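You operate a simulated robot arm through the tools that you are given. There is no shell and no other tool.

Carry out the task below with a simulated robot arm. There is one attempt and no reset: what you move stays moved.

JOB
Share out the clean intake filters on the top of the red cart. At the end: the cream clean intake filter that says "BF3C-382" from the top of the red cart is on the top of the workbench; the green cup is in the grey tray; the yellow padlock from the red cart is on the top of the workbench; the cream clean intake filter that says "BV8C-374" from the top of the red cart is on the top of the steel table; whatever was shut is shut again. Leave all else as you found it, and nothing knocked over. Set down upright: clean intake filter, green cup.

Only the result counts: the job must be done as asked and must still hold three seconds after the hand-in. Knocking over, shifting, dropping, spilling or breaking anything else fails it.

ROBOT AND FRAMES
A 6-joint arm with a two-finger gripper, fixed in place. Base frame: the origin is on the floor under the middle of its stand, x ahead of it, y to its left, z up. Readings come in cm, degrees, newtons and seconds.
With the tool pointing down near the work surface it reaches from about 10 to 70 cm from the base axis. Its first joint turns from -66.0 to 66.0 degrees. Payload 2.45 kg.
The TCP is the grasp point between the finger pads, 3 cm short of the fingertips. In the tool frame z runs along the fingers and y along their closing line. The gripper opens to 10.6 cm; its body begins 7.9 cm behind the TCP.
Orientation is that of the tool frame in the base frame, as [roll, pitch, yaw] about the fixed x, y, z axes, in that order (R = Rz(yaw) Ry(pitch) Rx(roll)). With the fingers straight down and closing along the base's y, the tool's x points along the base's -x, its y along +y and its z along -z.

CONTROLS
- The arm moves only by the tool nudge_tool. Its argument "moves" is a list of rows, each a list of 2 entries, a list of its own where there are three numbers: the shift along the tool's x, y, z in units of 150 mm (1.0 is 150 mm), then the turn, a rotation vector about the tool's x, y, z in units of 45 degrees (1.0 is 45 degrees). In form: [[[tx, ty, tz], [ax, ay, az]], ...]. A call has 1 to 20 rows; each row is the pose to reach, as a shift and turn from the pose commanded when the call began, along the tool's axes at that moment. "jaw" is the opening, from 0 (shut) to 1 (fully open), set as the call begins (left out, the last holds). A call with a number of a shift or a turn outside -1 to 1 is refused whole. A row lasts 0.2 s, in which the tool goes at most 5 cm and 8.6 degrees; a call with a longer step from one row to the next is refused whole, and so is a gripper value outside its range. Where a pose cannot be reached the arm comes as near as it can. A force on the tool above 40 N (or 10 N above the force at the start of the call, whichever is more), or a blocked arm, ends the call early, and 0.2 s more pass. The fingers move at their own pace (about 15.3 cm/s each) and stop on an object; they squeeze with about 36 N. The grip force told is the motor's: it shows also when the fingers shut on nothing. Time passes only in rows, and 0.2 s behind the last, so rows that repeat a pose let the fingers close. It gives the time, the measured TCP pose, the force on the tool (base axes), the opening and the grip force at its end, in the units of the frame above (readings bear some noise), with the torque about the TCP (base axes, N m) and any sound that the robot's microphone picked up.
- Cameras (640 x 400 px; columns grow to the right, rows downward): "scene" is fixed at [5.97, 42.57, 138.34]; the picture's right is [-0.65, -0.76, 0.00], its down [-0.56, 0.48, -0.67] and it looks along [0.51, -0.44, -0.74] (base axes); focal length 315 px, centre (320, 200). "wrist" rides on the gripper at [7.6, -0.2, -10.6] in the tool frame; the picture's right is [0.02, 1.00, 0.00], its down [-0.78, 0.02, -0.62] and it looks along [-0.62, 0.01, 0.78] (tool axes); focal length 247 px, centre (320, 200). There is no depth. A picture from a camera that has moved, and an enlarged one, comes with that camera's place and axes in the base frame and with its lens.
- snapshot(camera): a new picture of that camera. No time passes.
- inspect(camera, box): a new picture of the part [left, top, right, bottom] of that camera's present view, enlarged. No time passes.
- hand_in(): hands the job in; it is judged then, once.

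Nothing tells you positions but the pictures and the camera data. Unless the task says otherwise, let go and move clear before handing in.

The tools are called after ">>>" by a JSON object that holds its "method" and its "body". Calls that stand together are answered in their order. nudge_tool: Moves the arm, as the interface text tells. Its arguments: {"type":"object","properties":{"moves":{"type":"array","items":{"type":"array"}},"jaw":{"type":"number"}},"required":["moves"]} The other tools are called the same way: snapshot (camera) takes a picture; inspect (camera, box) takes an enlarged picture of a part of a camera's view; hand_in () hands the job in.

At the start:

```text
time_s: 0.0
ee_pos: [30.36, 4.0, 108.07]
tool_rot: [-179.9, 0.2, 179.9]
contact_force: [-0.1, 0.0, -0.2]
moment: [0.06, 0.03, 0.0]
width: 10.6
grip_force: 0.0
```

scene: 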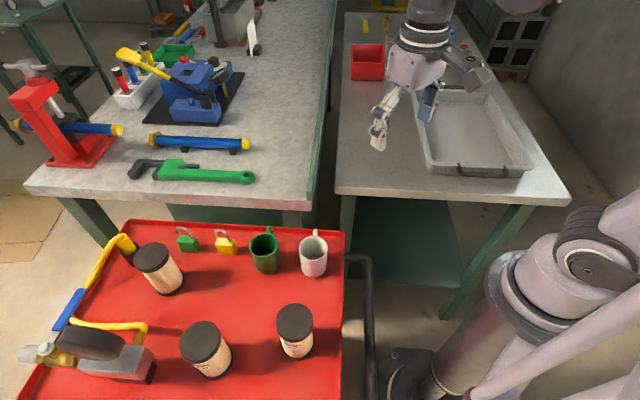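
wrist: 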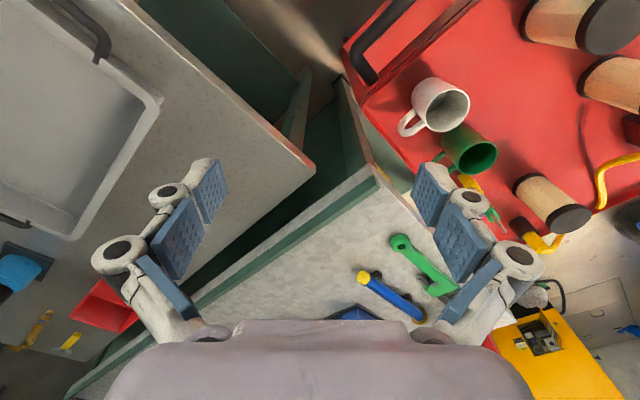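

I see a red cart with three filters, two cups and two padlocks, a workbench ahead-left, and a steel table with a grey tray on the right. I'll look closer to read the labels first.

>>> {"method": "inspect", "body": {"camera": "scene", "box": [120, 210, 350, 390]}}

>>> {"method": "inspect", "body": {"camera": "scene", "box": [330, 10, 580, 210]}}

>>> {"method": "inspect", "body": {"camera": "scene", "box": [20, 0, 340, 210]}}

>>> {"method": "inspect", "body": {"camera": "wrist", "box": [380, 0, 640, 260]}}

```text
2.22 times, centred on (235, 300) of scene
camera zoom: at [5.97, 42.57, 138.34], right [-0.65, -0.76, 0.0], down [-0.56, 0.48, -0.67], along [0.51, -0.44, -0.74], focal length 701 px, centre (509, -22)
```

zoom: 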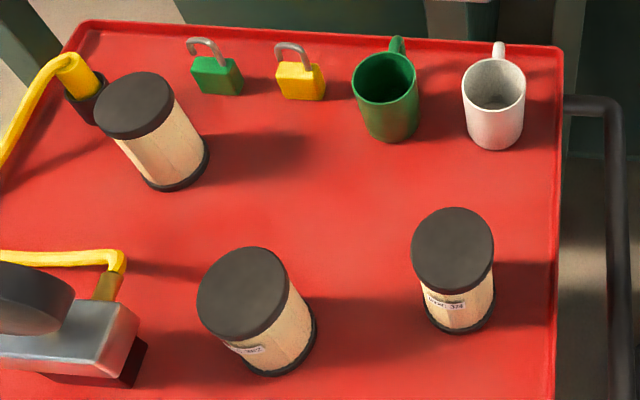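

```text
2.00 times, centred on (455, 110) of scene
camera zoom: at [5.97, 42.57, 138.34], right [-0.65, -0.76, 0.0], down [-0.56, 0.48, -0.67], along [0.51, -0.44, -0.74], focal length 631 px, centre (50, 380)
```

zoom: 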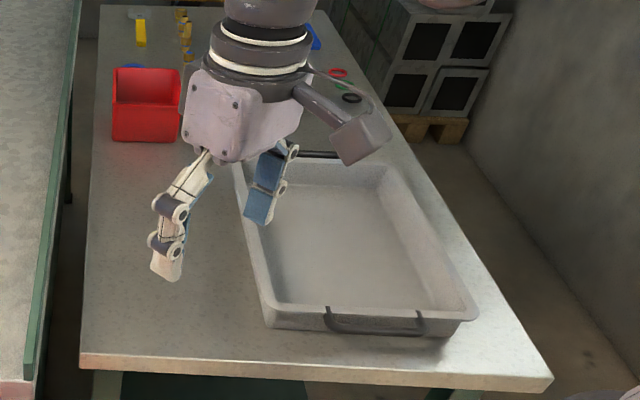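

```text
1.90 times, centred on (180, 105) of scene
camera zoom: at [5.97, 42.57, 138.34], right [-0.65, -0.76, 0.0], down [-0.56, 0.48, -0.67], along [0.51, -0.44, -0.74], focal length 601 px, centre (587, 381)
```

zoom: 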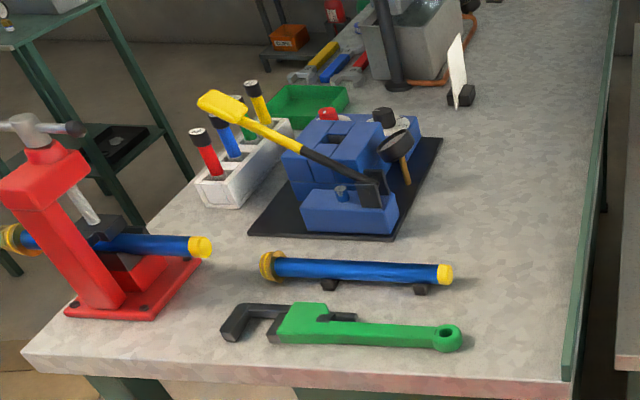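

```text
1.54 times, centred on (510, 130) of wrist
camera zoom: at [22.54, 3.64, 118.77], right [-0.02, 1.0, 0.0], down [0.78, 0.02, 0.62], along [0.62, 0.01, -0.78], focal length 380 px, centre (28, 308)
```

zoom: 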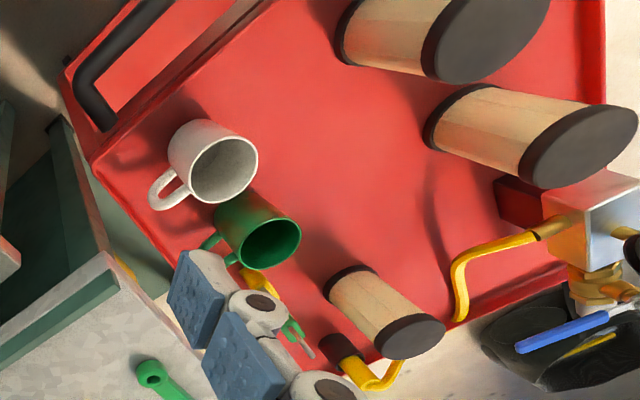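

The scene camera shows labels on two of the three filters; I'll zoom in on those to read them.

>>> {"method": "inspect", "body": {"camera": "scene", "box": [275, 335, 320, 365]}}

>>> {"method": "inspect", "body": {"camera": "scene", "box": [185, 350, 235, 382]}}

>>> {"method": "inspect", "body": {"camera": "scene", "box": [125, 235, 195, 300]}}

>>> {"method": "inspect", "body": {"camera": "scene", "box": [165, 220, 335, 290]}}

```text
13.33 times, centred on (298, 350) of scene
camera zoom: at [5.97, 42.57, 138.34], right [-0.65, -0.76, 0.0], down [-0.56, 0.48, -0.67], along [0.51, -0.44, -0.74], focal length 4204 px, centre (620, -1800)
```

zoom: 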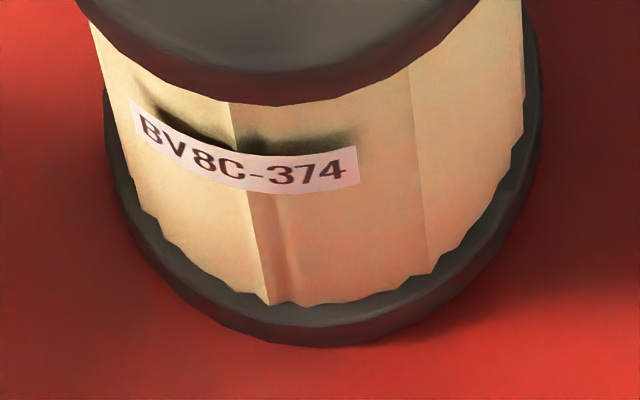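

```text
12.50 times, centred on (210, 366) of scene
camera zoom: at [5.97, 42.57, 138.34], right [-0.65, -0.76, 0.0], down [-0.56, 0.48, -0.67], along [0.51, -0.44, -0.74], focal length 3942 px, centre (1695, -1875)
```

zoom: 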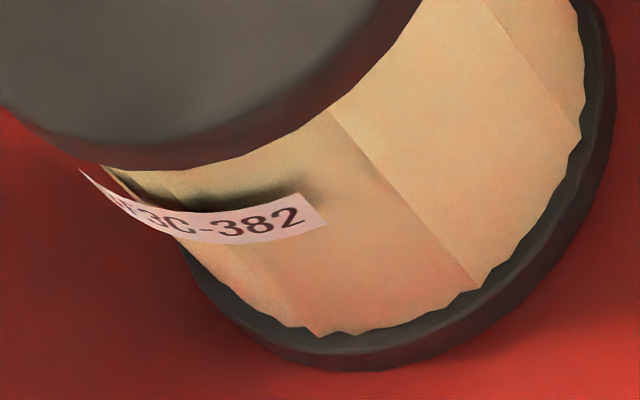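

```text
6.15 times, centred on (160, 268) of scene
camera zoom: at [5.97, 42.57, 138.34], right [-0.65, -0.76, 0.0], down [-0.56, 0.48, -0.67], along [0.51, -0.44, -0.74], focal length 1940 px, centre (1305, -215)
```

zoom: 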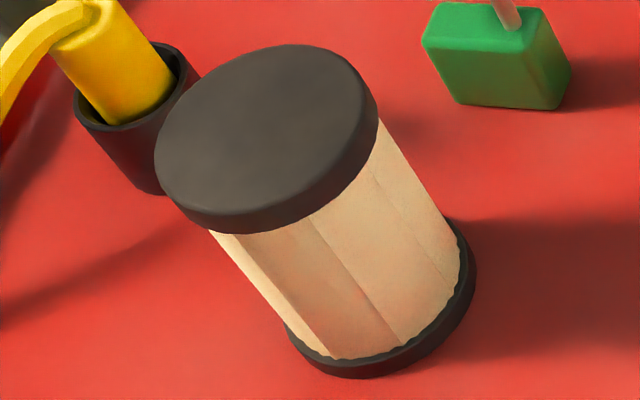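

```text
3.76 times, centred on (250, 255) of scene
camera zoom: at [5.97, 42.57, 138.34], right [-0.65, -0.76, 0.0], down [-0.56, 0.48, -0.67], along [0.51, -0.44, -0.74], focal length 1187 px, centre (584, -7)
```

zoom: 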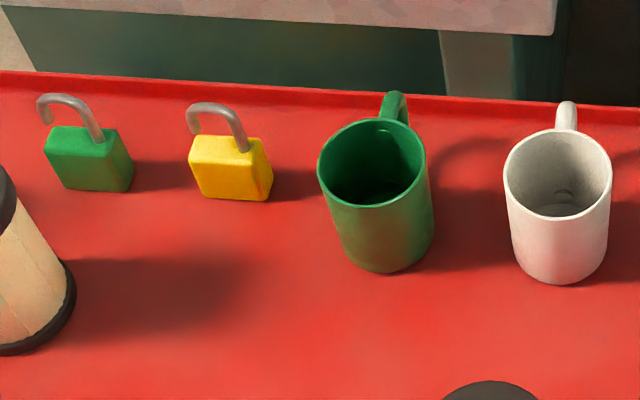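

The front-right filter reads BV8C-374. The other front one reads …3C-382; I'll zoom further on its first letters.

>>> {"method": "inspect", "body": {"camera": "scene", "box": [190, 360, 212, 374]}}

>>> {"method": "inspect", "body": {"camera": "wrist", "box": [500, 0, 640, 90]}}

>>> {"method": "inspect", "body": {"camera": "wrist", "box": [500, 160, 600, 250]}}

```text
16.00 times, centred on (201, 367) of scene
camera zoom: at [5.97, 42.57, 138.34], right [-0.65, -0.76, 0.0], down [-0.56, 0.48, -0.67], along [0.51, -0.44, -0.74], focal length 5045 px, centre (2224, -2472)
```

zoom: 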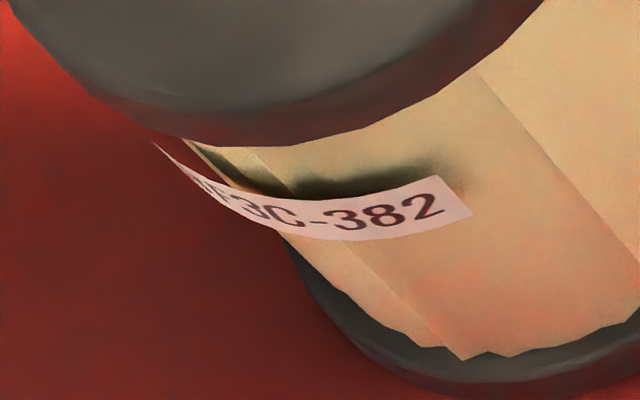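

```text
4.44 times, centred on (570, 45) of wrist
camera zoom: at [22.54, 3.64, 118.77], right [-0.02, 1.0, 0.0], down [0.78, 0.02, 0.62], along [0.62, 0.01, -0.78], focal length 1098 px, centre (-791, 889)
```

zoom: 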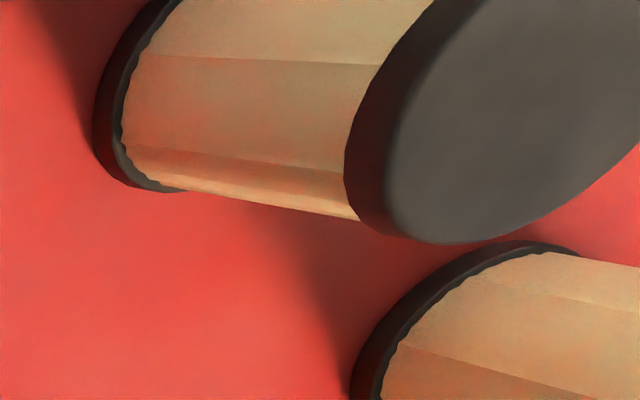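

```text
4.44 times, centred on (550, 205) of wrist
camera zoom: at [22.54, 3.64, 118.77], right [-0.02, 1.0, 0.0], down [0.78, 0.02, 0.62], along [0.62, 0.01, -0.78], focal length 1098 px, centre (-702, 178)
```

zoom: 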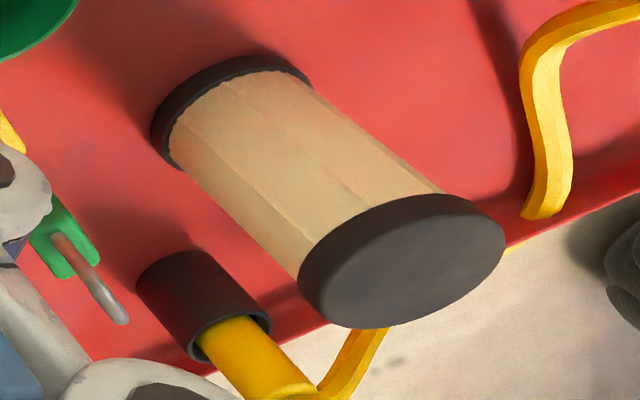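

Label reads F3C-382 as far as visible (I'll double-check once it is held). I put the cart top at z≈78, the workbench at 84 and the steel table at 78.7. I'm swinging the arm toward the cart for a closer look.

>>> {"method": "nudge_tool", "body": {"moves": [[[0.067, 0.144, -0.022], [0, 0, -0.148]], [[0.133, 0.289, -0.044], [0, 0, -0.296]], [[0.2, 0.433, -0.067], [0, 0, -0.444]], [[0.267, 0.578, -0.089], [0, 0, -0.593]], [[0.333, 0.722, -0.111], [0, 0, -0.741]], [[0.4, 0.867, -0.133], [0, 0, -0.889]]], "jaw": 1}}

```text
time_s: 1.4
ee_pos: [24.26, 16.87, 109.93]
tool_rot: [-179.8, 0.0, -139.9]
contact_force: [0.3, 0.8, 0.3]
moment: [0.0, 0.0, -0.03]
width: 10.62
grip_force: 0.2
```

The arm moved as planned and now points about 40° left at (24, 17, 110). I'll take a wrist picture from here.

>>> {"method": "snapshot", "body": {"camera": "wrist"}}

>>> {"method": "snapshot", "body": {"camera": "scene"}}

```text
taken
camera wrist: at [18.42, 11.68, 120.71], right [-0.66, 0.75, 0.0], down [0.59, 0.52, 0.62], along [0.47, 0.41, -0.78], focal length 247 px, centre (320, 200)
```

wrist: 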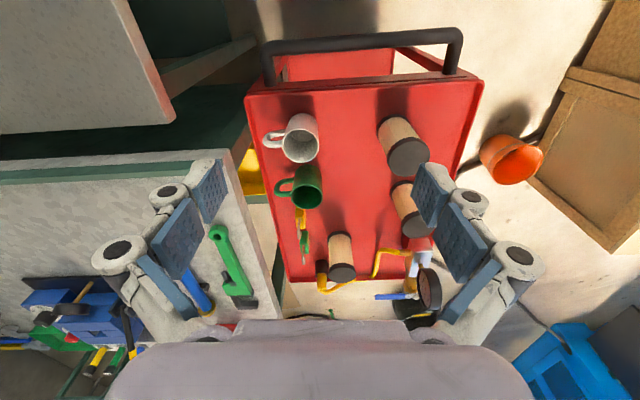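

```text
taken
```

scene: 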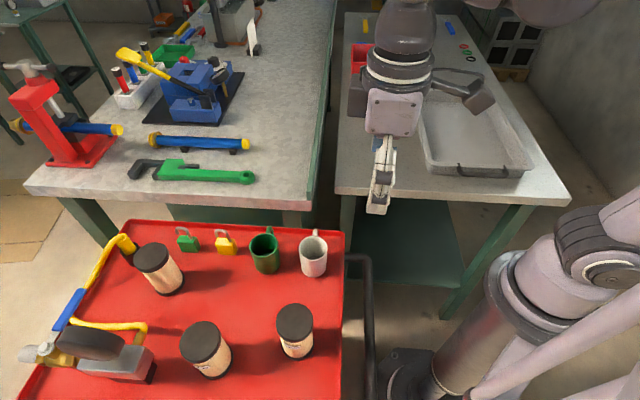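

The whole cart is in the wrist view now; I'll enlarge that part to triangulate the objects accurately.

>>> {"method": "inspect", "body": {"camera": "wrist", "box": [230, 70, 490, 300]}}

```text
1.74 times, centred on (360, 185) of wrist
camera zoom: at [18.42, 11.68, 120.71], right [-0.66, 0.75, 0.0], down [0.59, 0.52, 0.62], along [0.47, 0.41, -0.78], focal length 430 px, centre (250, 226)
```

zoom: 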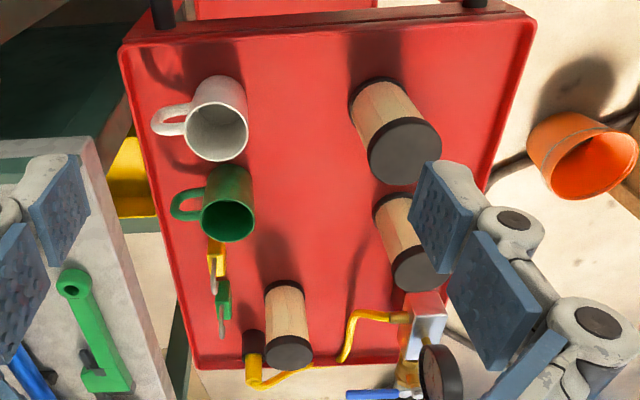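

Triangulation gives filters about 6 cm wide and 10.7 cm tall (tops at z≈88.6). BV8C-374 is near (23.2, 33.1) and the …382 filter near (30.3, 45.6). I'm moving above BV8C-374.

>>> {"method": "nudge_tool", "body": {"moves": [[[-0.129, 0.175, 0.02], [0, 0, -0.067]], [[-0.257, 0.349, 0.04], [0, 0, -0.133]], [[-0.386, 0.524, 0.06], [0, 0, -0.2]], [[-0.514, 0.698, 0.08], [0, 0, -0.267]], [[-0.643, 0.873, 0.1], [0, 0, -0.333]], [[-0.643, 0.873, 0.1], [0, 0, -0.333]]]}}

>>> {"method": "snapshot", "body": {"camera": "wrist"}}

>>> {"method": "snapshot", "body": {"camera": "scene"}}

```text
time_s: 2.8
ee_pos: [23.38, 32.93, 108.43]
tool_rot: [-179.8, 0.0, -125.1]
contact_force: [0.5, -0.5, -0.4]
moment: [0.02, -0.02, -0.01]
width: 10.62
grip_force: 0.2
```

```text
taken
camera wrist: at [19.0, 26.54, 119.21], right [-0.83, 0.56, 0.0], down [0.43, 0.65, 0.62], along [0.35, 0.52, -0.78], focal length 247 px, centre (320, 200)
```

wrist: 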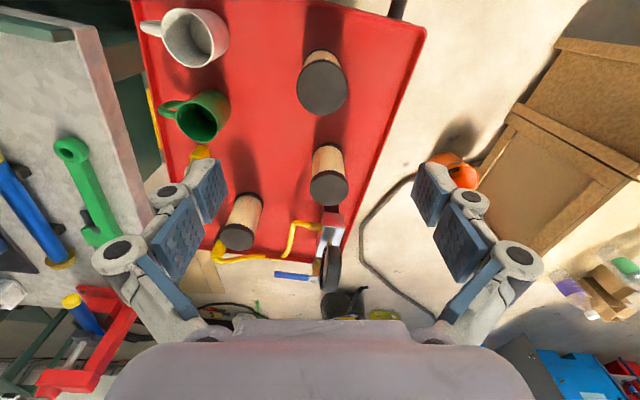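

```text
taken
```

scene: 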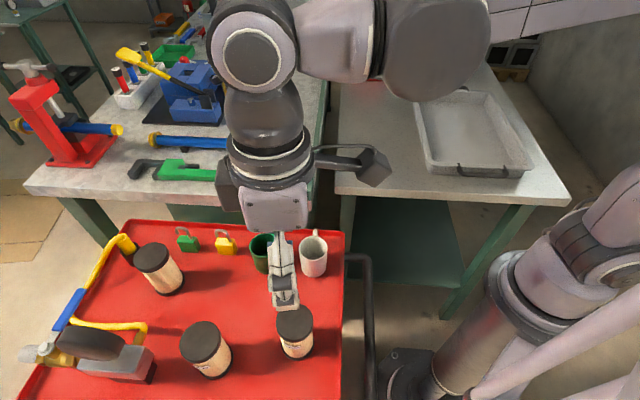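

The tool is centred over BV8C-374 within a few mm, with the fingers open. I'm going straight down.

>>> {"method": "nudge_tool", "body": {"moves": [[[0, 0, 0.2], [0, 0, 0]], [[0, 0, 0.4], [0, 0, 0]], [[0, 0, 0.6], [0, 0, 0]], [[0, 0, 0.8], [0, 0, 0]], [[0, 0, 0.9], [0, 0, 0]], [[0, 0, 0.9], [0, 0, 0]]]}}

>>> {"method": "snapshot", "body": {"camera": "wrist"}}

>>> {"method": "inspect", "body": {"camera": "scene", "box": [220, 230, 350, 390]}}

```text
time_s: 4.2
ee_pos: [23.4, 33.15, 94.84]
tool_rot: [-179.7, 0.0, -124.9]
contact_force: [-0.3, -0.1, -0.4]
moment: [0.0, -0.02, -0.01]
width: 10.6
grip_force: 0.0
```

```text
taken
camera wrist: at [18.99, 26.68, 105.57], right [-0.83, 0.56, 0.0], down [0.43, 0.65, 0.62], along [0.35, 0.52, -0.78], focal length 247 px, centre (320, 200)
```

wrist: 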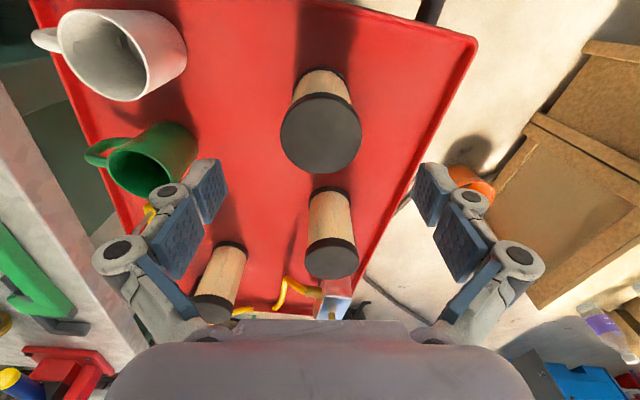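

```text
2.50 times, centred on (285, 310) of scene
camera zoom: at [5.97, 42.57, 138.34], right [-0.65, -0.76, 0.0], down [-0.56, 0.48, -0.67], along [0.51, -0.44, -0.74], focal length 788 px, centre (408, -75)
```

zoom: 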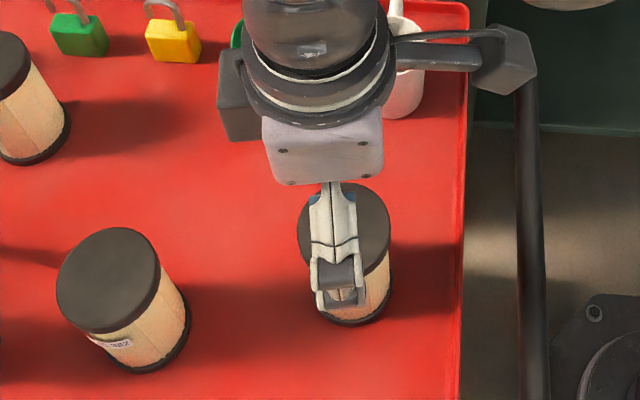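

Alignment over BV8C-374 still looks good at z≈95. I'm descending to grasp height and then closing.

>>> {"method": "nudge_tool", "body": {"moves": [[[0.01, 0, 0.2], [0, 0, 0]], [[0.02, 0, 0.4], [0, 0, 0]], [[0.02, 0, 0.6], [0, 0, 0]], [[0.02, 0, 0.7], [0, 0, 0]], [[0.02, 0, 0.7], [0, 0, 0]]]}}

>>> {"method": "snapshot", "body": {"camera": "wrist"}}

>>> {"method": "inspect", "body": {"camera": "scene", "box": [220, 230, 350, 390]}}

```text
time_s: 5.4
ee_pos: [23.04, 33.0, 84.5]
tool_rot: [-179.8, 0.0, -125.0]
contact_force: [0.2, 0.3, 0.9]
moment: [0.02, -0.02, -0.01]
width: 10.59
grip_force: 0.1
```

```text
taken
camera wrist: at [18.73, 26.45, 95.22], right [-0.83, 0.56, 0.0], down [0.43, 0.65, 0.62], along [0.35, 0.52, -0.78], focal length 247 px, centre (320, 200)
```

wrist: 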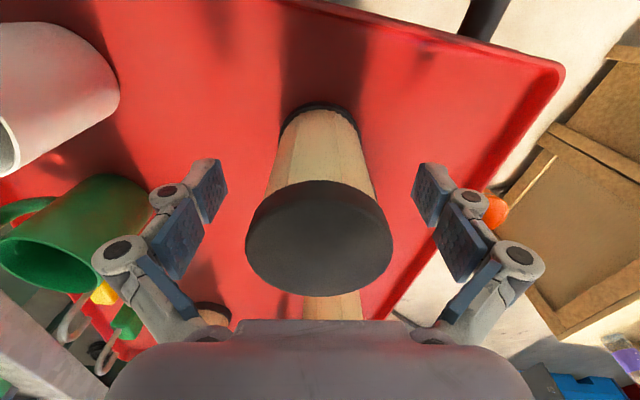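

```text
2.50 times, centred on (285, 310) of scene
camera zoom: at [5.97, 42.57, 138.34], right [-0.65, -0.76, 0.0], down [-0.56, 0.48, -0.67], along [0.51, -0.44, -0.74], focal length 788 px, centre (408, -75)
```

zoom: 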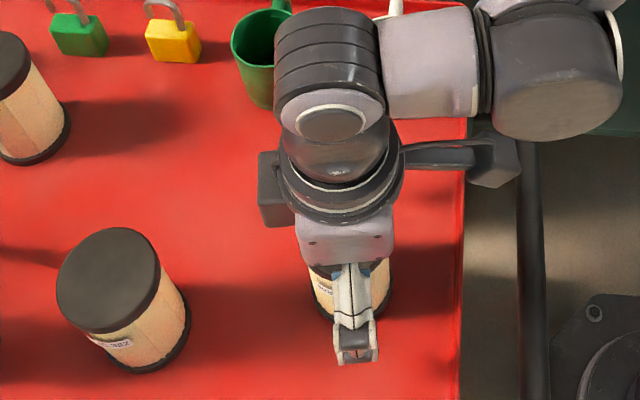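

The filter sits centred between the pads at (23.0, 32.9). I'm closing the gripper.

>>> {"method": "nudge_tool", "body": {"moves": [[[0, 0, 0], [0, 0, 0]], [[0, 0, 0], [0, 0, 0]], [[0, 0, 0], [0, 0, 0]], [[0, 0, 0], [0, 0, 0]]], "jaw": 0}}

>>> {"method": "snapshot", "body": {"camera": "wrist"}}

```text
time_s: 6.4
ee_pos: [23.09, 32.97, 84.56]
tool_rot: [-179.8, 0.0, -125.0]
contact_force: [-2.0, 2.2, 12.1]
moment: [-0.01, -0.09, 0.07]
width: 5.86
grip_force: 35.8
```

```text
taken
camera wrist: at [18.72, 26.45, 95.26], right [-0.83, 0.56, 0.0], down [0.43, 0.65, 0.62], along [0.35, 0.52, -0.78], focal length 247 px, centre (320, 200)
```

wrist: 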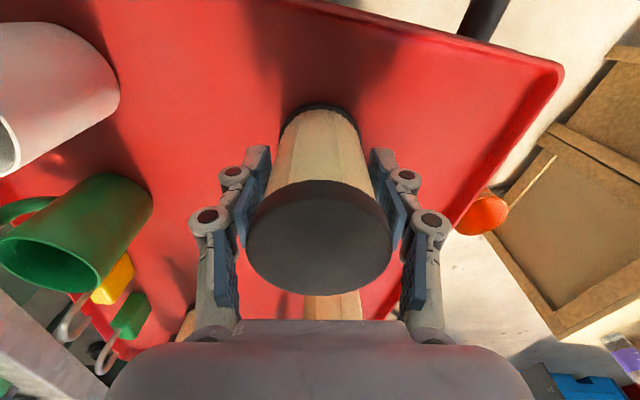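

The grip holds at 5.86 cm with 36 N. I'm lifting straight up.

>>> {"method": "nudge_tool", "body": {"moves": [[[0, 0, -0.05], [0, 0, 0]], [[0, 0, -0.15], [0, 0, 0]], [[0, 0, -0.35], [0, 0, 0]], [[0, 0, -0.55], [0, 0, 0]], [[0, 0, -0.75], [0, 0, 0]], [[0, 0, -0.95], [0, 0, 0]], [[0, 0, -1.0], [0, 0, 0]]]}}

>>> {"method": "snapshot", "body": {"camera": "wrist"}}

>>> {"method": "snapshot", "body": {"camera": "scene"}}

```text
time_s: 8.0
ee_pos: [23.13, 32.86, 99.57]
tool_rot: [-179.8, 0.0, -124.8]
contact_force: [-0.7, 0.4, -2.3]
moment: [0.05, -0.01, -0.06]
width: 5.78
grip_force: 35.2
```

```text
taken
camera wrist: at [18.84, 26.48, 110.11], right [-0.83, 0.56, 0.0], down [0.43, 0.65, 0.62], along [0.35, 0.52, -0.78], focal length 247 px, centre (320, 200)
```

wrist: 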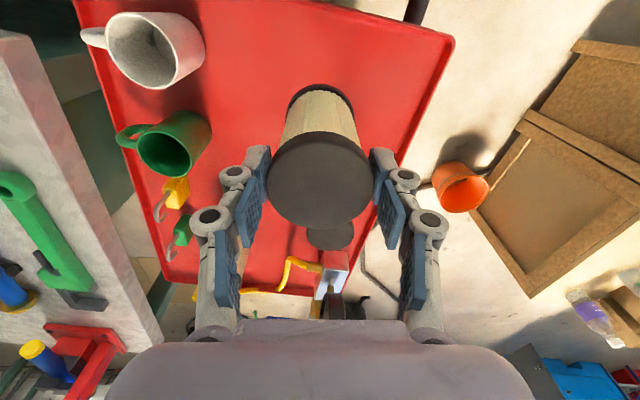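

```text
taken
```

scene: 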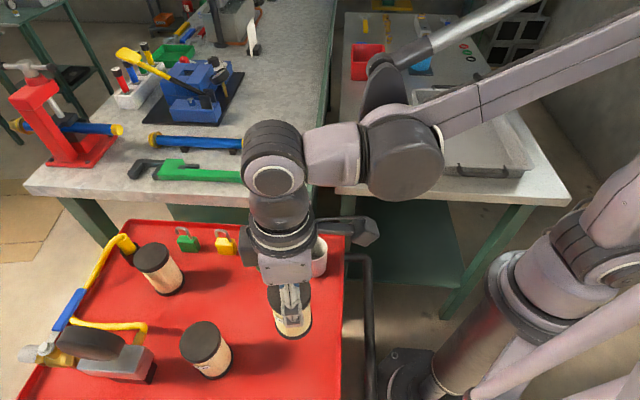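

The filter is up, but the lid looks lower between the fingers than before, so it may have slipped. I'm zooming in before going further.

>>> {"method": "inspect", "body": {"camera": "wrist", "box": [180, 60, 460, 260]}}

>>> {"method": "inspect", "body": {"camera": "scene", "box": [240, 240, 340, 360]}}

```text
2.00 times, centred on (320, 160) of wrist
camera zoom: at [18.84, 26.48, 110.11], right [-0.83, 0.56, 0.0], down [0.43, 0.65, 0.62], along [0.35, 0.52, -0.78], focal length 494 px, centre (320, 280)
```

zoom: 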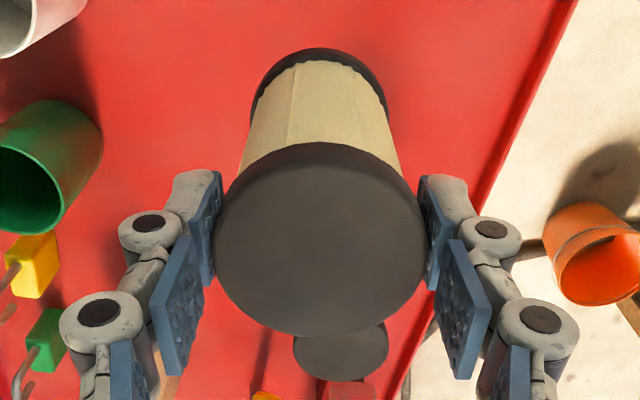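

```text
3.33 times, centred on (290, 300) of scene
camera zoom: at [5.97, 42.58, 138.34], right [-0.65, -0.76, 0.0], down [-0.56, 0.48, -0.67], along [0.51, -0.44, -0.74], focal length 1051 px, centre (420, -133)
```

zoom: 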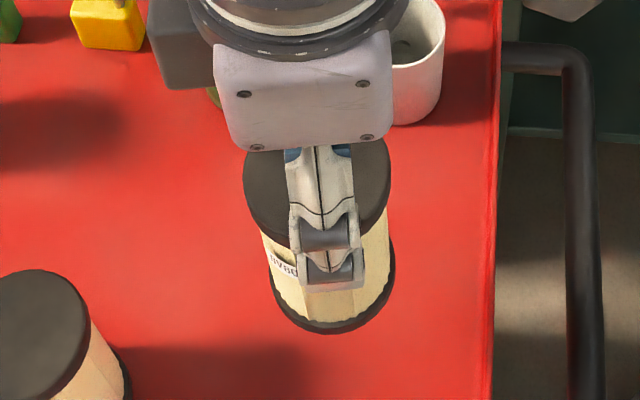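

The filter now hangs by its lid from the fingertip pads after slipping about 5 cm. I'll hold still for a second to see if the grip is stable.

>>> {"method": "nudge_tool", "body": {"moves": [[[0, 0, 0], [0, 0, 0]], [[0, 0, 0], [0, 0, 0]], [[0, 0, 0], [0, 0, 0]], [[0, 0, 0], [0, 0, 0]], [[0, 0, 0], [0, 0, 0]]]}}

>>> {"method": "inspect", "body": {"camera": "wrist", "box": [180, 60, 460, 260]}}

```text
time_s: 9.2
ee_pos: [23.25, 32.97, 99.27]
tool_rot: [-179.8, 0.1, -125.0]
contact_force: [-0.7, 0.2, -1.2]
moment: [-0.01, 0.0, -0.02]
width: 5.75
grip_force: 36.2
```

```text
2.00 times, centred on (320, 160) of wrist
camera zoom: at [18.84, 26.49, 110.08], right [-0.83, 0.56, 0.0], down [0.43, 0.65, 0.62], along [0.35, 0.52, -0.78], focal length 494 px, centre (320, 280)
```

zoom: 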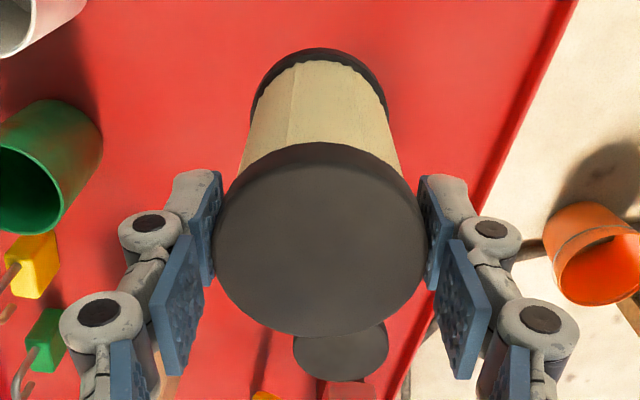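

The hold is steady, but I'd rather grip the lid at the pad centre. I'll lower the filter back to the cart in the same place and regrasp it.

>>> {"method": "nudge_tool", "body": {"moves": [[[0, 0, 0.15], [0, 0, 0]], [[0, 0, 0.3], [0, 0, 0]], [[0, 0, 0.45], [0, 0, 0]], [[0, 0, 0.55], [0, 0, 0]], [[0, 0, 0.6], [0, 0, 0]], [[0, 0, 0.62], [0, 0, 0]], [[0, 0, 0.64], [0, 0, 0]]]}}

>>> {"method": "snapshot", "body": {"camera": "wrist"}}

```text
time_s: 10.8
ee_pos: [23.11, 32.84, 89.93]
tool_rot: [-179.8, -0.1, -124.9]
contact_force: [0.0, -0.1, -0.4]
moment: [-0.02, 0.02, 0.0]
width: 5.77
grip_force: 36.8
```

```text
taken
camera wrist: at [18.88, 26.37, 100.61], right [-0.83, 0.56, 0.0], down [0.43, 0.65, 0.62], along [0.35, 0.52, -0.78], focal length 247 px, centre (320, 200)
```

wrist: 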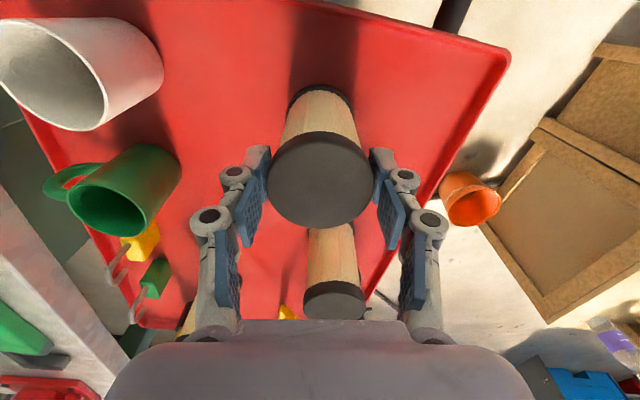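

The filter base is now almost touching the cart. I'm lowering the last few millimetres.

>>> {"method": "nudge_tool", "body": {"moves": [[[0, 0, 0.015], [0, 0, 0]], [[0, 0, 0.03], [0, 0, 0]], [[0, 0, 0.04], [0, 0, 0]]]}}

```text
time_s: 11.6
ee_pos: [23.23, 32.84, 89.34]
tool_rot: [-179.8, -0.1, -125.1]
contact_force: [-0.8, 0.0, -1.1]
moment: [0.0, -0.01, 0.0]
width: 5.78
grip_force: 35.9
```

There is no contact yet, so I'm lowering a few more millimetres.

>>> {"method": "nudge_tool", "body": {"moves": [[[0, 0, 0.02], [0, 0, 0]], [[0, 0, 0.035], [0, 0, 0]], [[0, 0, 0.05], [0, 0, 0]]]}}

>>> {"method": "snapshot", "body": {"camera": "wrist"}}

```text
time_s: 12.2
ee_pos: [23.38, 32.75, 89.09]
tool_rot: [-179.8, 0.0, -125.0]
contact_force: [-0.5, -2.0, 13.3]
moment: [0.15, -0.05, 0.03]
width: 5.79
grip_force: 35.8
stopped in row 2: the force on the tool passed its limit at 49 N (the readings are from after the stop); the commanded pose is now the measured one
```

```text
taken
camera wrist: at [18.91, 26.36, 99.78], right [-0.83, 0.56, 0.0], down [0.43, 0.65, 0.62], along [0.35, 0.51, -0.78], focal length 247 px, centre (320, 200)
```

wrist: 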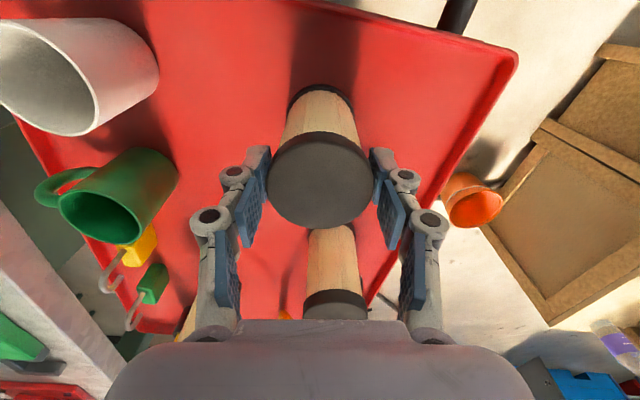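

Firm contact at TCP z≈89.1: the grip took over 40 N without sliding, so it holds well at this height. I'll keep it and lift again.

>>> {"method": "nudge_tool", "body": {"moves": [[[0, 0, -0.05], [0, 0, 0]], [[0, 0, -0.15], [0, 0, 0]], [[0, 0, -0.35], [0, 0, 0]], [[0, 0, -0.55], [0, 0, 0]], [[0, 0, -0.75], [0, 0, 0]], [[0, 0, -0.95], [0, 0, 0]], [[0, 0, -1.0], [0, 0, 0]], [[0, 0, -1.0], [0, 0, 0]]]}}

>>> {"method": "snapshot", "body": {"camera": "wrist"}}

```text
time_s: 14.0
ee_pos: [23.15, 32.97, 104.07]
tool_rot: [-179.8, 0.0, -125.0]
contact_force: [-0.5, -1.1, -2.2]
moment: [0.04, 0.03, -0.03]
width: 5.76
grip_force: 36.1
```

```text
taken
camera wrist: at [18.79, 26.49, 114.91], right [-0.83, 0.56, 0.0], down [0.43, 0.65, 0.62], along [0.35, 0.51, -0.78], focal length 247 px, centre (320, 200)
```

wrist: 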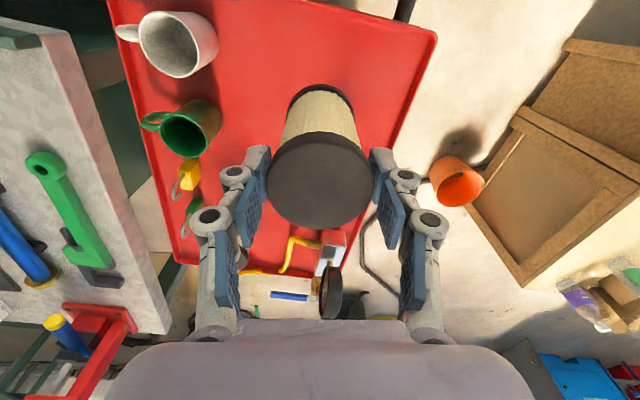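

The filter is held steadily at z≈104, with its bottom at about z 93, clear of the cups and workbench. I'm now swinging right toward the steel table in steps.

>>> {"method": "nudge_tool", "body": {"moves": [[[-0.005, -0.094, 0], [0, 0, 0.044]], [[-0.009, -0.283, 0], [0, 0, 0.133]], [[0.001, -0.473, 0], [0, 0, 0.222]], [[0.028, -0.663, 0], [0, 0, 0.311]], [[0.065, -0.852, 0], [0, 0, 0.4]], [[0.087, -0.946, 0], [0, 0, 0.444]], [[0.087, -0.946, 0], [0, 0, 0.444]]]}}

>>> {"method": "snapshot", "body": {"camera": "wrist"}}

```text
time_s: 15.6
ee_pos: [34.25, 23.72, 103.85]
tool_rot: [-179.8, 0.2, -145.0]
contact_force: [-0.1, 0.2, -1.0]
moment: [0.01, -0.02, 0.01]
width: 5.76
grip_force: 35.6
```

```text
taken
camera wrist: at [27.95, 19.08, 114.64], right [-0.59, 0.81, 0.0], down [0.63, 0.46, 0.62], along [0.5, 0.37, -0.78], focal length 247 px, centre (320, 200)
```

wrist: 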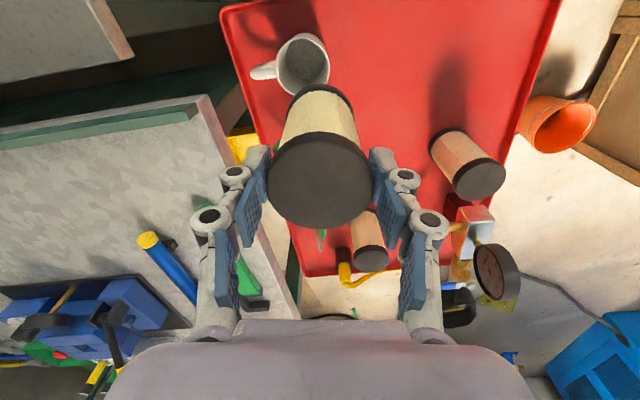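

The filter hasn't moved in the grip. I'm continuing the swing by another 20°.

>>> {"method": "nudge_tool", "body": {"moves": [[[-0.005, -0.097, 0], [0, 0, 0.044]], [[-0.008, -0.292, 0], [0, 0, 0.133]], [[0.003, -0.489, 0], [0, 0, 0.222]], [[0.027, -0.685, 0], [0, 0, 0.311]], [[0.066, -0.88, 0], [0, 0, 0.4]], [[0.092, -0.976, 0], [0, 0, 0.444]], [[0.092, -0.976, 0], [0, 0, 0.444]]]}}

```text
time_s: 17.2
ee_pos: [41.43, 10.84, 104.02]
tool_rot: [-179.8, 0.0, -165.0]
contact_force: [0.6, 0.3, -1.9]
moment: [0.01, -0.01, 0.02]
width: 5.75
grip_force: 36.3
```

I'm past the workbench corner at heading 15° and continuing toward the table.

>>> {"method": "nudge_tool", "body": {"moves": [[[-0.023, -0.151, 0], [0, 0, 0.067]], [[-0.045, -0.356, 0], [0, 0, 0.156]], [[-0.052, -0.565, 0], [0, 0, 0.244]], [[-0.045, -0.777, 0], [0, 0, 0.333]], [[-0.028, -0.881, 0], [0, 0, 0.378]], [[-0.028, -0.881, 0], [0, 0, 0.378]]]}}

```text
time_s: 18.6
ee_pos: [45.48, -1.88, 104.13]
tool_rot: [-179.9, 0.2, 178.0]
contact_force: [-0.2, 0.1, -1.3]
moment: [-0.01, -0.03, -0.02]
width: 5.78
grip_force: 36.2
```

I'm now over the gap before the steel table and making the last swing to about (45.4, -14.8).

>>> {"method": "nudge_tool", "body": {"moves": [[[-0.004, -0.129, 0], [0, 0, 0.053]], [[-0.01, -0.344, 0], [0, 0, 0.142]], [[-0.016, -0.56, 0], [0, 0, 0.231]], [[-0.022, -0.775, 0], [0, 0, 0.32]], [[-0.025, -0.861, 0], [0, 0, 0.356]], [[-0.025, -0.861, 0], [0, 0, 0.356]]]}}

>>> {"method": "snapshot", "body": {"camera": "wrist"}}

>>> {"method": "snapshot", "body": {"camera": "scene"}}

```text
time_s: 20.0
ee_pos: [45.36, -14.61, 104.13]
tool_rot: [-179.9, 0.3, 161.9]
contact_force: [-0.9, -0.1, -1.0]
moment: [-0.04, 0.02, -0.02]
width: 5.74
grip_force: 35.8
```

```text
taken
camera wrist: at [37.86, -12.62, 114.82], right [0.29, 0.96, 0.0], down [0.75, -0.23, 0.62], along [0.6, -0.18, -0.78], focal length 247 px, centre (320, 200)
```

wrist: 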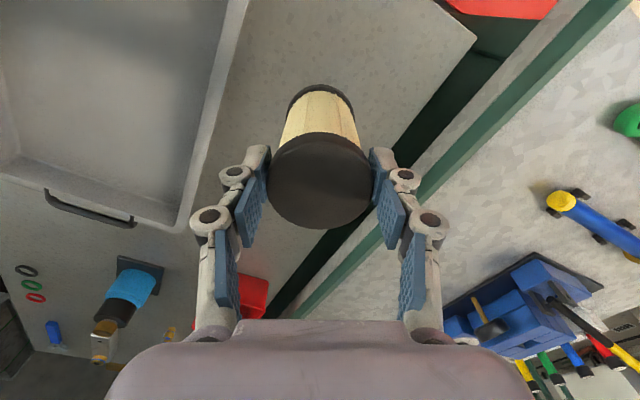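

```text
taken
```

scene: 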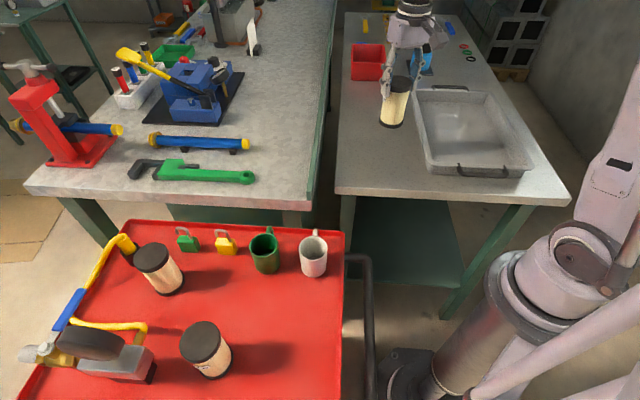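

The filter hangs over clear table surface, with the tray to one side and the table edge to the other. I'm lowering it most of the way.

>>> {"method": "nudge_tool", "body": {"moves": [[[0, 0, 0.1], [0, 0, 0]], [[0, 0, 0.3], [0, 0, 0]], [[0, 0, 0.5], [0, 0, 0]], [[0, 0, 0.7], [0, 0, 0]], [[0, 0, 0.82], [0, 0, 0]], [[0, 0, 0.86], [0, 0, 0]], [[0, 0, 0.86], [0, 0, 0]]]}}

>>> {"method": "snapshot", "body": {"camera": "wrist"}}

>>> {"method": "inspect", "body": {"camera": "scene", "box": [320, 60, 480, 200]}}

```text
time_s: 21.1
ee_pos: [44.98, -14.64, 92.96]
tool_rot: [-179.9, 0.3, 162.0]
contact_force: [-0.8, 0.8, 9.7]
moment: [0.1, 0.06, 0.03]
width: 5.79
grip_force: 35.7
stopped in row 5: the force on the tool passed its limit at 55 N (the readings are from after the stop); the commanded pose is now the measured one
```

```text
taken
camera wrist: at [37.65, -12.56, 103.72], right [0.29, 0.96, 0.0], down [0.75, -0.23, 0.62], along [0.6, -0.18, -0.78], focal length 247 px, centre (320, 200)
```

wrist: 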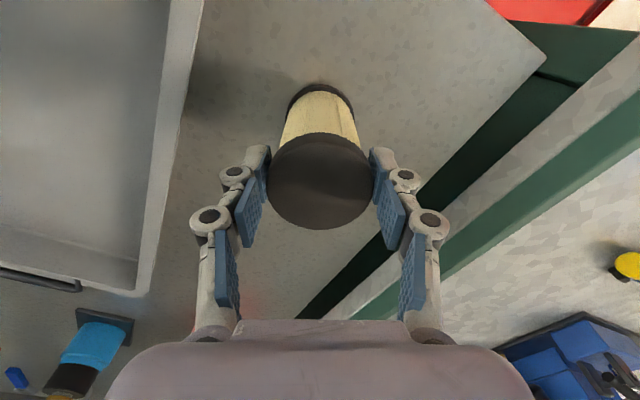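

```text
2.86 times, centred on (400, 130) of scene
camera zoom: at [5.95, 42.58, 138.34], right [-0.65, -0.76, 0.0], down [-0.56, 0.48, -0.67], along [0.51, -0.44, -0.74], focal length 901 px, centre (91, 400)
```

zoom: 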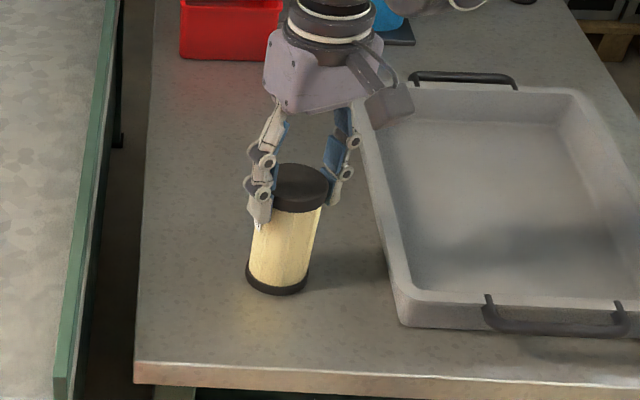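

Contact came at TCP z≈93, so the table top is near z 82, higher than I estimated. The filter stands upright on clear table, so I'm releasing it.

>>> {"method": "nudge_tool", "body": {"moves": [[[0, 0, 0], [0, 0, 0]], [[0, 0, 0], [0, 0, 0]], [[0, 0, 0], [0, 0, 0]]], "jaw": 0.85}}

>>> {"method": "snapshot", "body": {"camera": "wrist"}}

>>> {"method": "inspect", "body": {"camera": "scene", "box": [320, 60, 480, 200]}}

```text
time_s: 21.9
ee_pos: [45.12, -14.68, 92.89]
tool_rot: [-179.9, 0.2, 162.0]
contact_force: [-1.4, 0.1, -0.4]
moment: [-0.03, 0.0, -0.02]
width: 8.99
grip_force: 0.1
```

```text
taken
camera wrist: at [37.67, -12.57, 103.67], right [0.29, 0.96, 0.0], down [0.75, -0.22, 0.62], along [0.6, -0.18, -0.78], focal length 247 px, centre (320, 200)
```

wrist: 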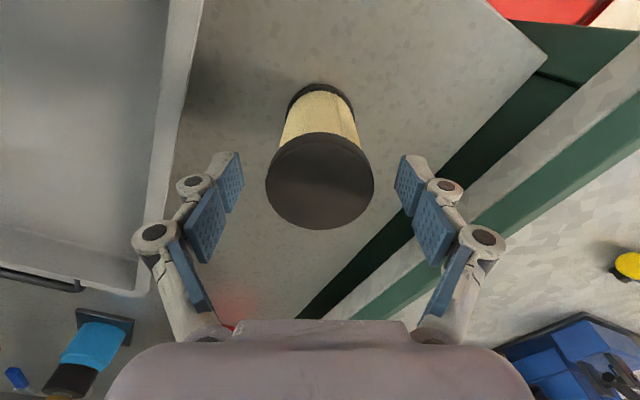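

```text
2.86 times, centred on (400, 130) of scene
camera zoom: at [5.97, 42.57, 138.34], right [-0.65, -0.76, 0.0], down [-0.56, 0.48, -0.67], along [0.51, -0.44, -0.74], focal length 901 px, centre (91, 400)
```

zoom: 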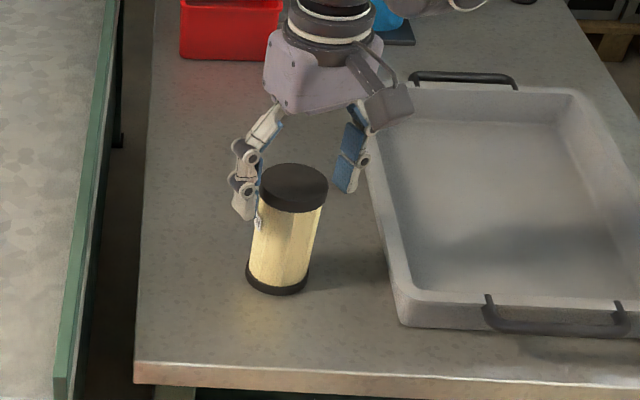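

BV8C-374 stands upright on the steel table. I'm raising the hand clear before going for the 382 filter.

>>> {"method": "nudge_tool", "body": {"moves": [[[0, 0, -0.1], [0, 0, 0]], [[0, 0, -0.3], [0, 0, 0]], [[0, 0, -0.6], [0, 0, 0]], [[0, 0, -0.9], [0, 0, 0]], [[0, 0, -0.95], [0, 0, 0]]]}}

>>> {"method": "snapshot", "body": {"camera": "scene"}}

```text
time_s: 23.1
ee_pos: [45.0, -14.84, 107.33]
tool_rot: [-179.9, 0.3, 162.1]
contact_force: [0.6, 0.6, 0.2]
moment: [0.01, -0.01, 0.01]
width: 9.05
grip_force: 0.0
```

```text
taken
```

scene: 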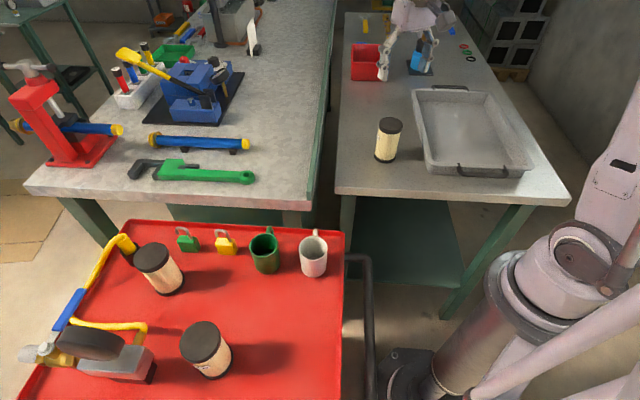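

The table filter is standing clear and upright. I'm swinging back left toward the 382 filter at about (30, 46).

>>> {"method": "nudge_tool", "body": {"moves": [[[-0.011, 0.236, 0], [0, 0, -0.094]], [[-0.005, 0.473, 0], [0, 0, -0.189]], [[0.023, 0.71, 0], [0, 0, -0.283]], [[0.068, 0.945, 0], [0, 0, -0.378]], [[0.068, 0.945, 0], [0, 0, -0.378]]], "jaw": 1}}

>>> {"method": "nudge_tool", "body": {"moves": [[[-0.011, 0.241, 0], [0, 0, -0.094]], [[-0.004, 0.484, 0], [0, 0, -0.189]], [[0.021, 0.727, 0], [0, 0, -0.283]], [[0.065, 0.969, 0], [0, 0, -0.378]], [[0.065, 0.969, 0], [0, 0, -0.378]]]}}

>>> {"method": "nudge_tool", "body": {"moves": [[[-0.011, 0.247, 0], [0, 0, -0.094]], [[-0.006, 0.496, 0], [0, 0, -0.189]], [[0.017, 0.746, 0], [0, 0, -0.283]], [[0.062, 0.994, 0], [0, 0, -0.378]], [[0.062, 0.994, 0], [0, 0, -0.378]]]}}

```text
time_s: 24.3
ee_pos: [48.62, -0.68, 107.32]
tool_rot: [-179.9, 0.2, 178.9]
contact_force: [0.0, -0.8, 0.3]
moment: [0.0, 0.0, -0.04]
width: 10.61
grip_force: 0.0
```

```text
time_s: 25.5
ee_pos: [47.76, 13.58, 107.29]
tool_rot: [-179.8, 0.2, -163.8]
contact_force: [-0.1, -0.2, -0.6]
moment: [0.03, 0.0, -0.01]
width: 10.62
grip_force: 0.1
```

```text
time_s: 26.7
ee_pos: [42.66, 27.8, 107.21]
tool_rot: [-179.8, 0.1, -146.9]
contact_force: [-0.3, -0.8, 0.4]
moment: [-0.03, 0.0, 0.01]
width: 10.59
grip_force: 0.1
```

I'm now above the green cup and padlocks at z≈107. I'll take a wrist picture here to localise them while passing.

>>> {"method": "snapshot", "body": {"camera": "wrist"}}

>>> {"method": "inspect", "body": {"camera": "wrist", "box": [230, 20, 420, 260]}}

```text
taken
camera wrist: at [36.23, 23.4, 117.96], right [-0.56, 0.83, 0.0], down [0.65, 0.44, 0.62], along [0.52, 0.35, -0.78], focal length 247 px, centre (320, 200)
```

wrist: 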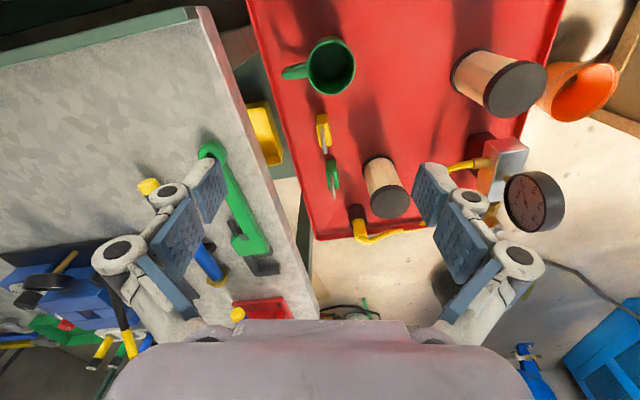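

```text
1.67 times, centred on (325, 140) of wrist
camera zoom: at [36.23, 23.4, 117.96], right [-0.56, 0.83, 0.0], down [0.65, 0.44, 0.62], along [0.52, 0.35, -0.78], focal length 412 px, centre (312, 300)
```

zoom: 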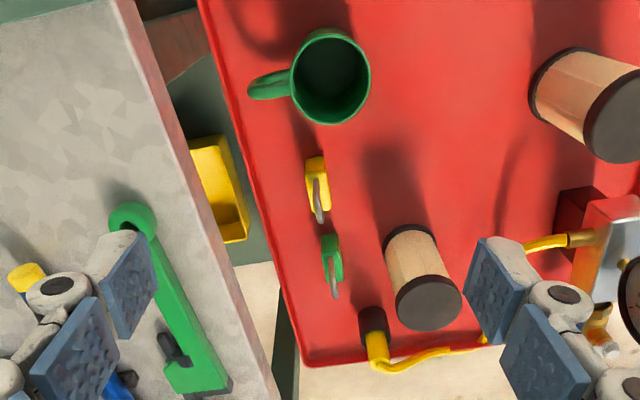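

The cup, padlocks and remaining filters look undisturbed. I'll enlarge the padlock area to see how the yellow one is oriented.

>>> {"method": "inspect", "body": {"camera": "wrist", "box": [295, 95, 365, 210]}}

>>> {"method": "inspect", "body": {"camera": "scene", "box": [205, 220, 250, 265]}}

```text
3.48 times, centred on (330, 152) of wrist
camera zoom: at [36.23, 23.4, 117.96], right [-0.56, 0.83, 0.0], down [0.65, 0.44, 0.62], along [0.52, 0.35, -0.78], focal length 859 px, centre (285, 365)
```

zoom: 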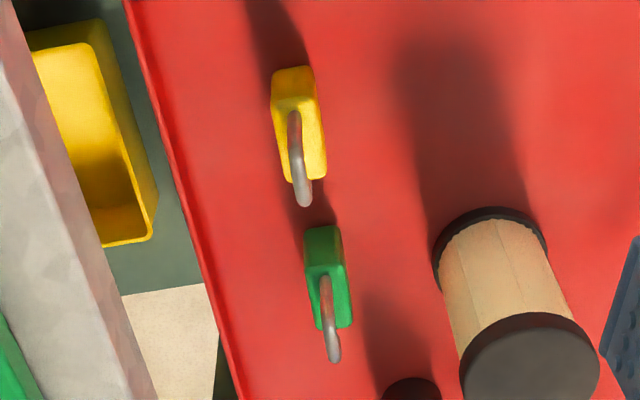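

```text
8.89 times, centred on (228, 242) of scene
camera zoom: at [5.97, 42.58, 138.34], right [-0.65, -0.76, 0.0], down [-0.56, 0.48, -0.67], along [0.51, -0.44, -0.74], focal length 2803 px, centre (1142, -178)
```

zoom: 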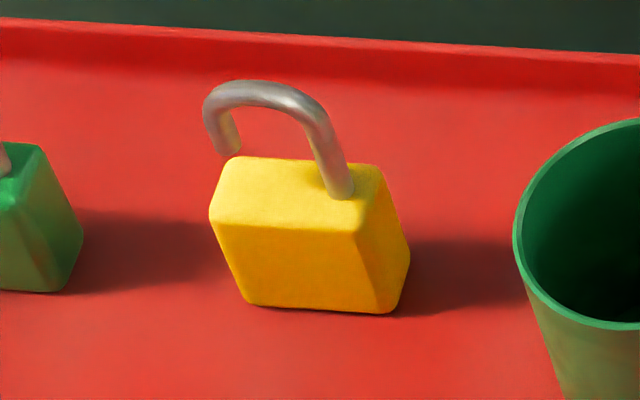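

The yellow padlock is a block about 2 × 3.9 × 3.3 cm at (49.4, 33.2), its long side heading 45°. The green cup is at (40.3, 27.8) with its handle toward the workbench. I'm continuing to the 382 filter.

>>> {"method": "nudge_tool", "body": {"moves": [[[0.007, 0.241, 0], [0, 0, -0.086]], [[0.015, 0.482, 0], [0, 0, -0.173]], [[0.022, 0.723, 0], [0, 0, -0.259]], [[0.022, 0.723, 0], [0, 0, -0.259]]]}}

>>> {"method": "nudge_tool", "body": {"moves": [[[-0.041, 0.237, 0], [0, 0, -0.086]], [[-0.083, 0.475, 0], [0, 0, -0.173]], [[-0.124, 0.712, 0], [0, 0, -0.259]], [[-0.124, 0.712, 0], [0, 0, -0.259]]]}}

>>> {"method": "snapshot", "body": {"camera": "wrist"}}

>>> {"method": "snapshot", "body": {"camera": "scene"}}

```text
time_s: 27.7
ee_pos: [36.31, 36.74, 107.09]
tool_rot: [-179.8, 0.0, -135.3]
contact_force: [0.3, 0.4, 0.3]
moment: [0.01, -0.02, -0.01]
width: 10.6
grip_force: 0.2
```

```text
time_s: 28.7
ee_pos: [30.42, 45.86, 107.04]
tool_rot: [-179.8, 0.0, -123.6]
contact_force: [0.6, 0.2, 0.1]
moment: [-0.03, -0.01, -0.02]
width: 10.61
grip_force: 0.0
```

```text
taken
camera wrist: at [26.26, 39.31, 117.84], right [-0.84, 0.54, 0.0], down [0.42, 0.66, 0.62], along [0.34, 0.52, -0.78], focal length 247 px, centre (320, 200)
```

wrist: 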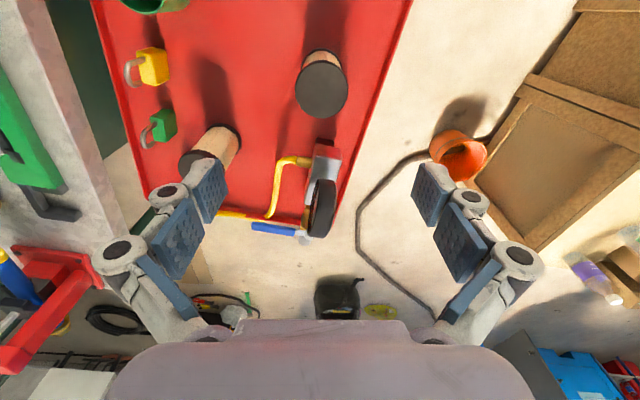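

```text
taken
```

scene: 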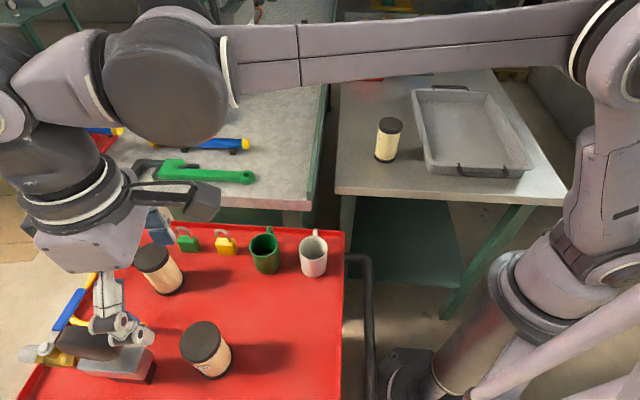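

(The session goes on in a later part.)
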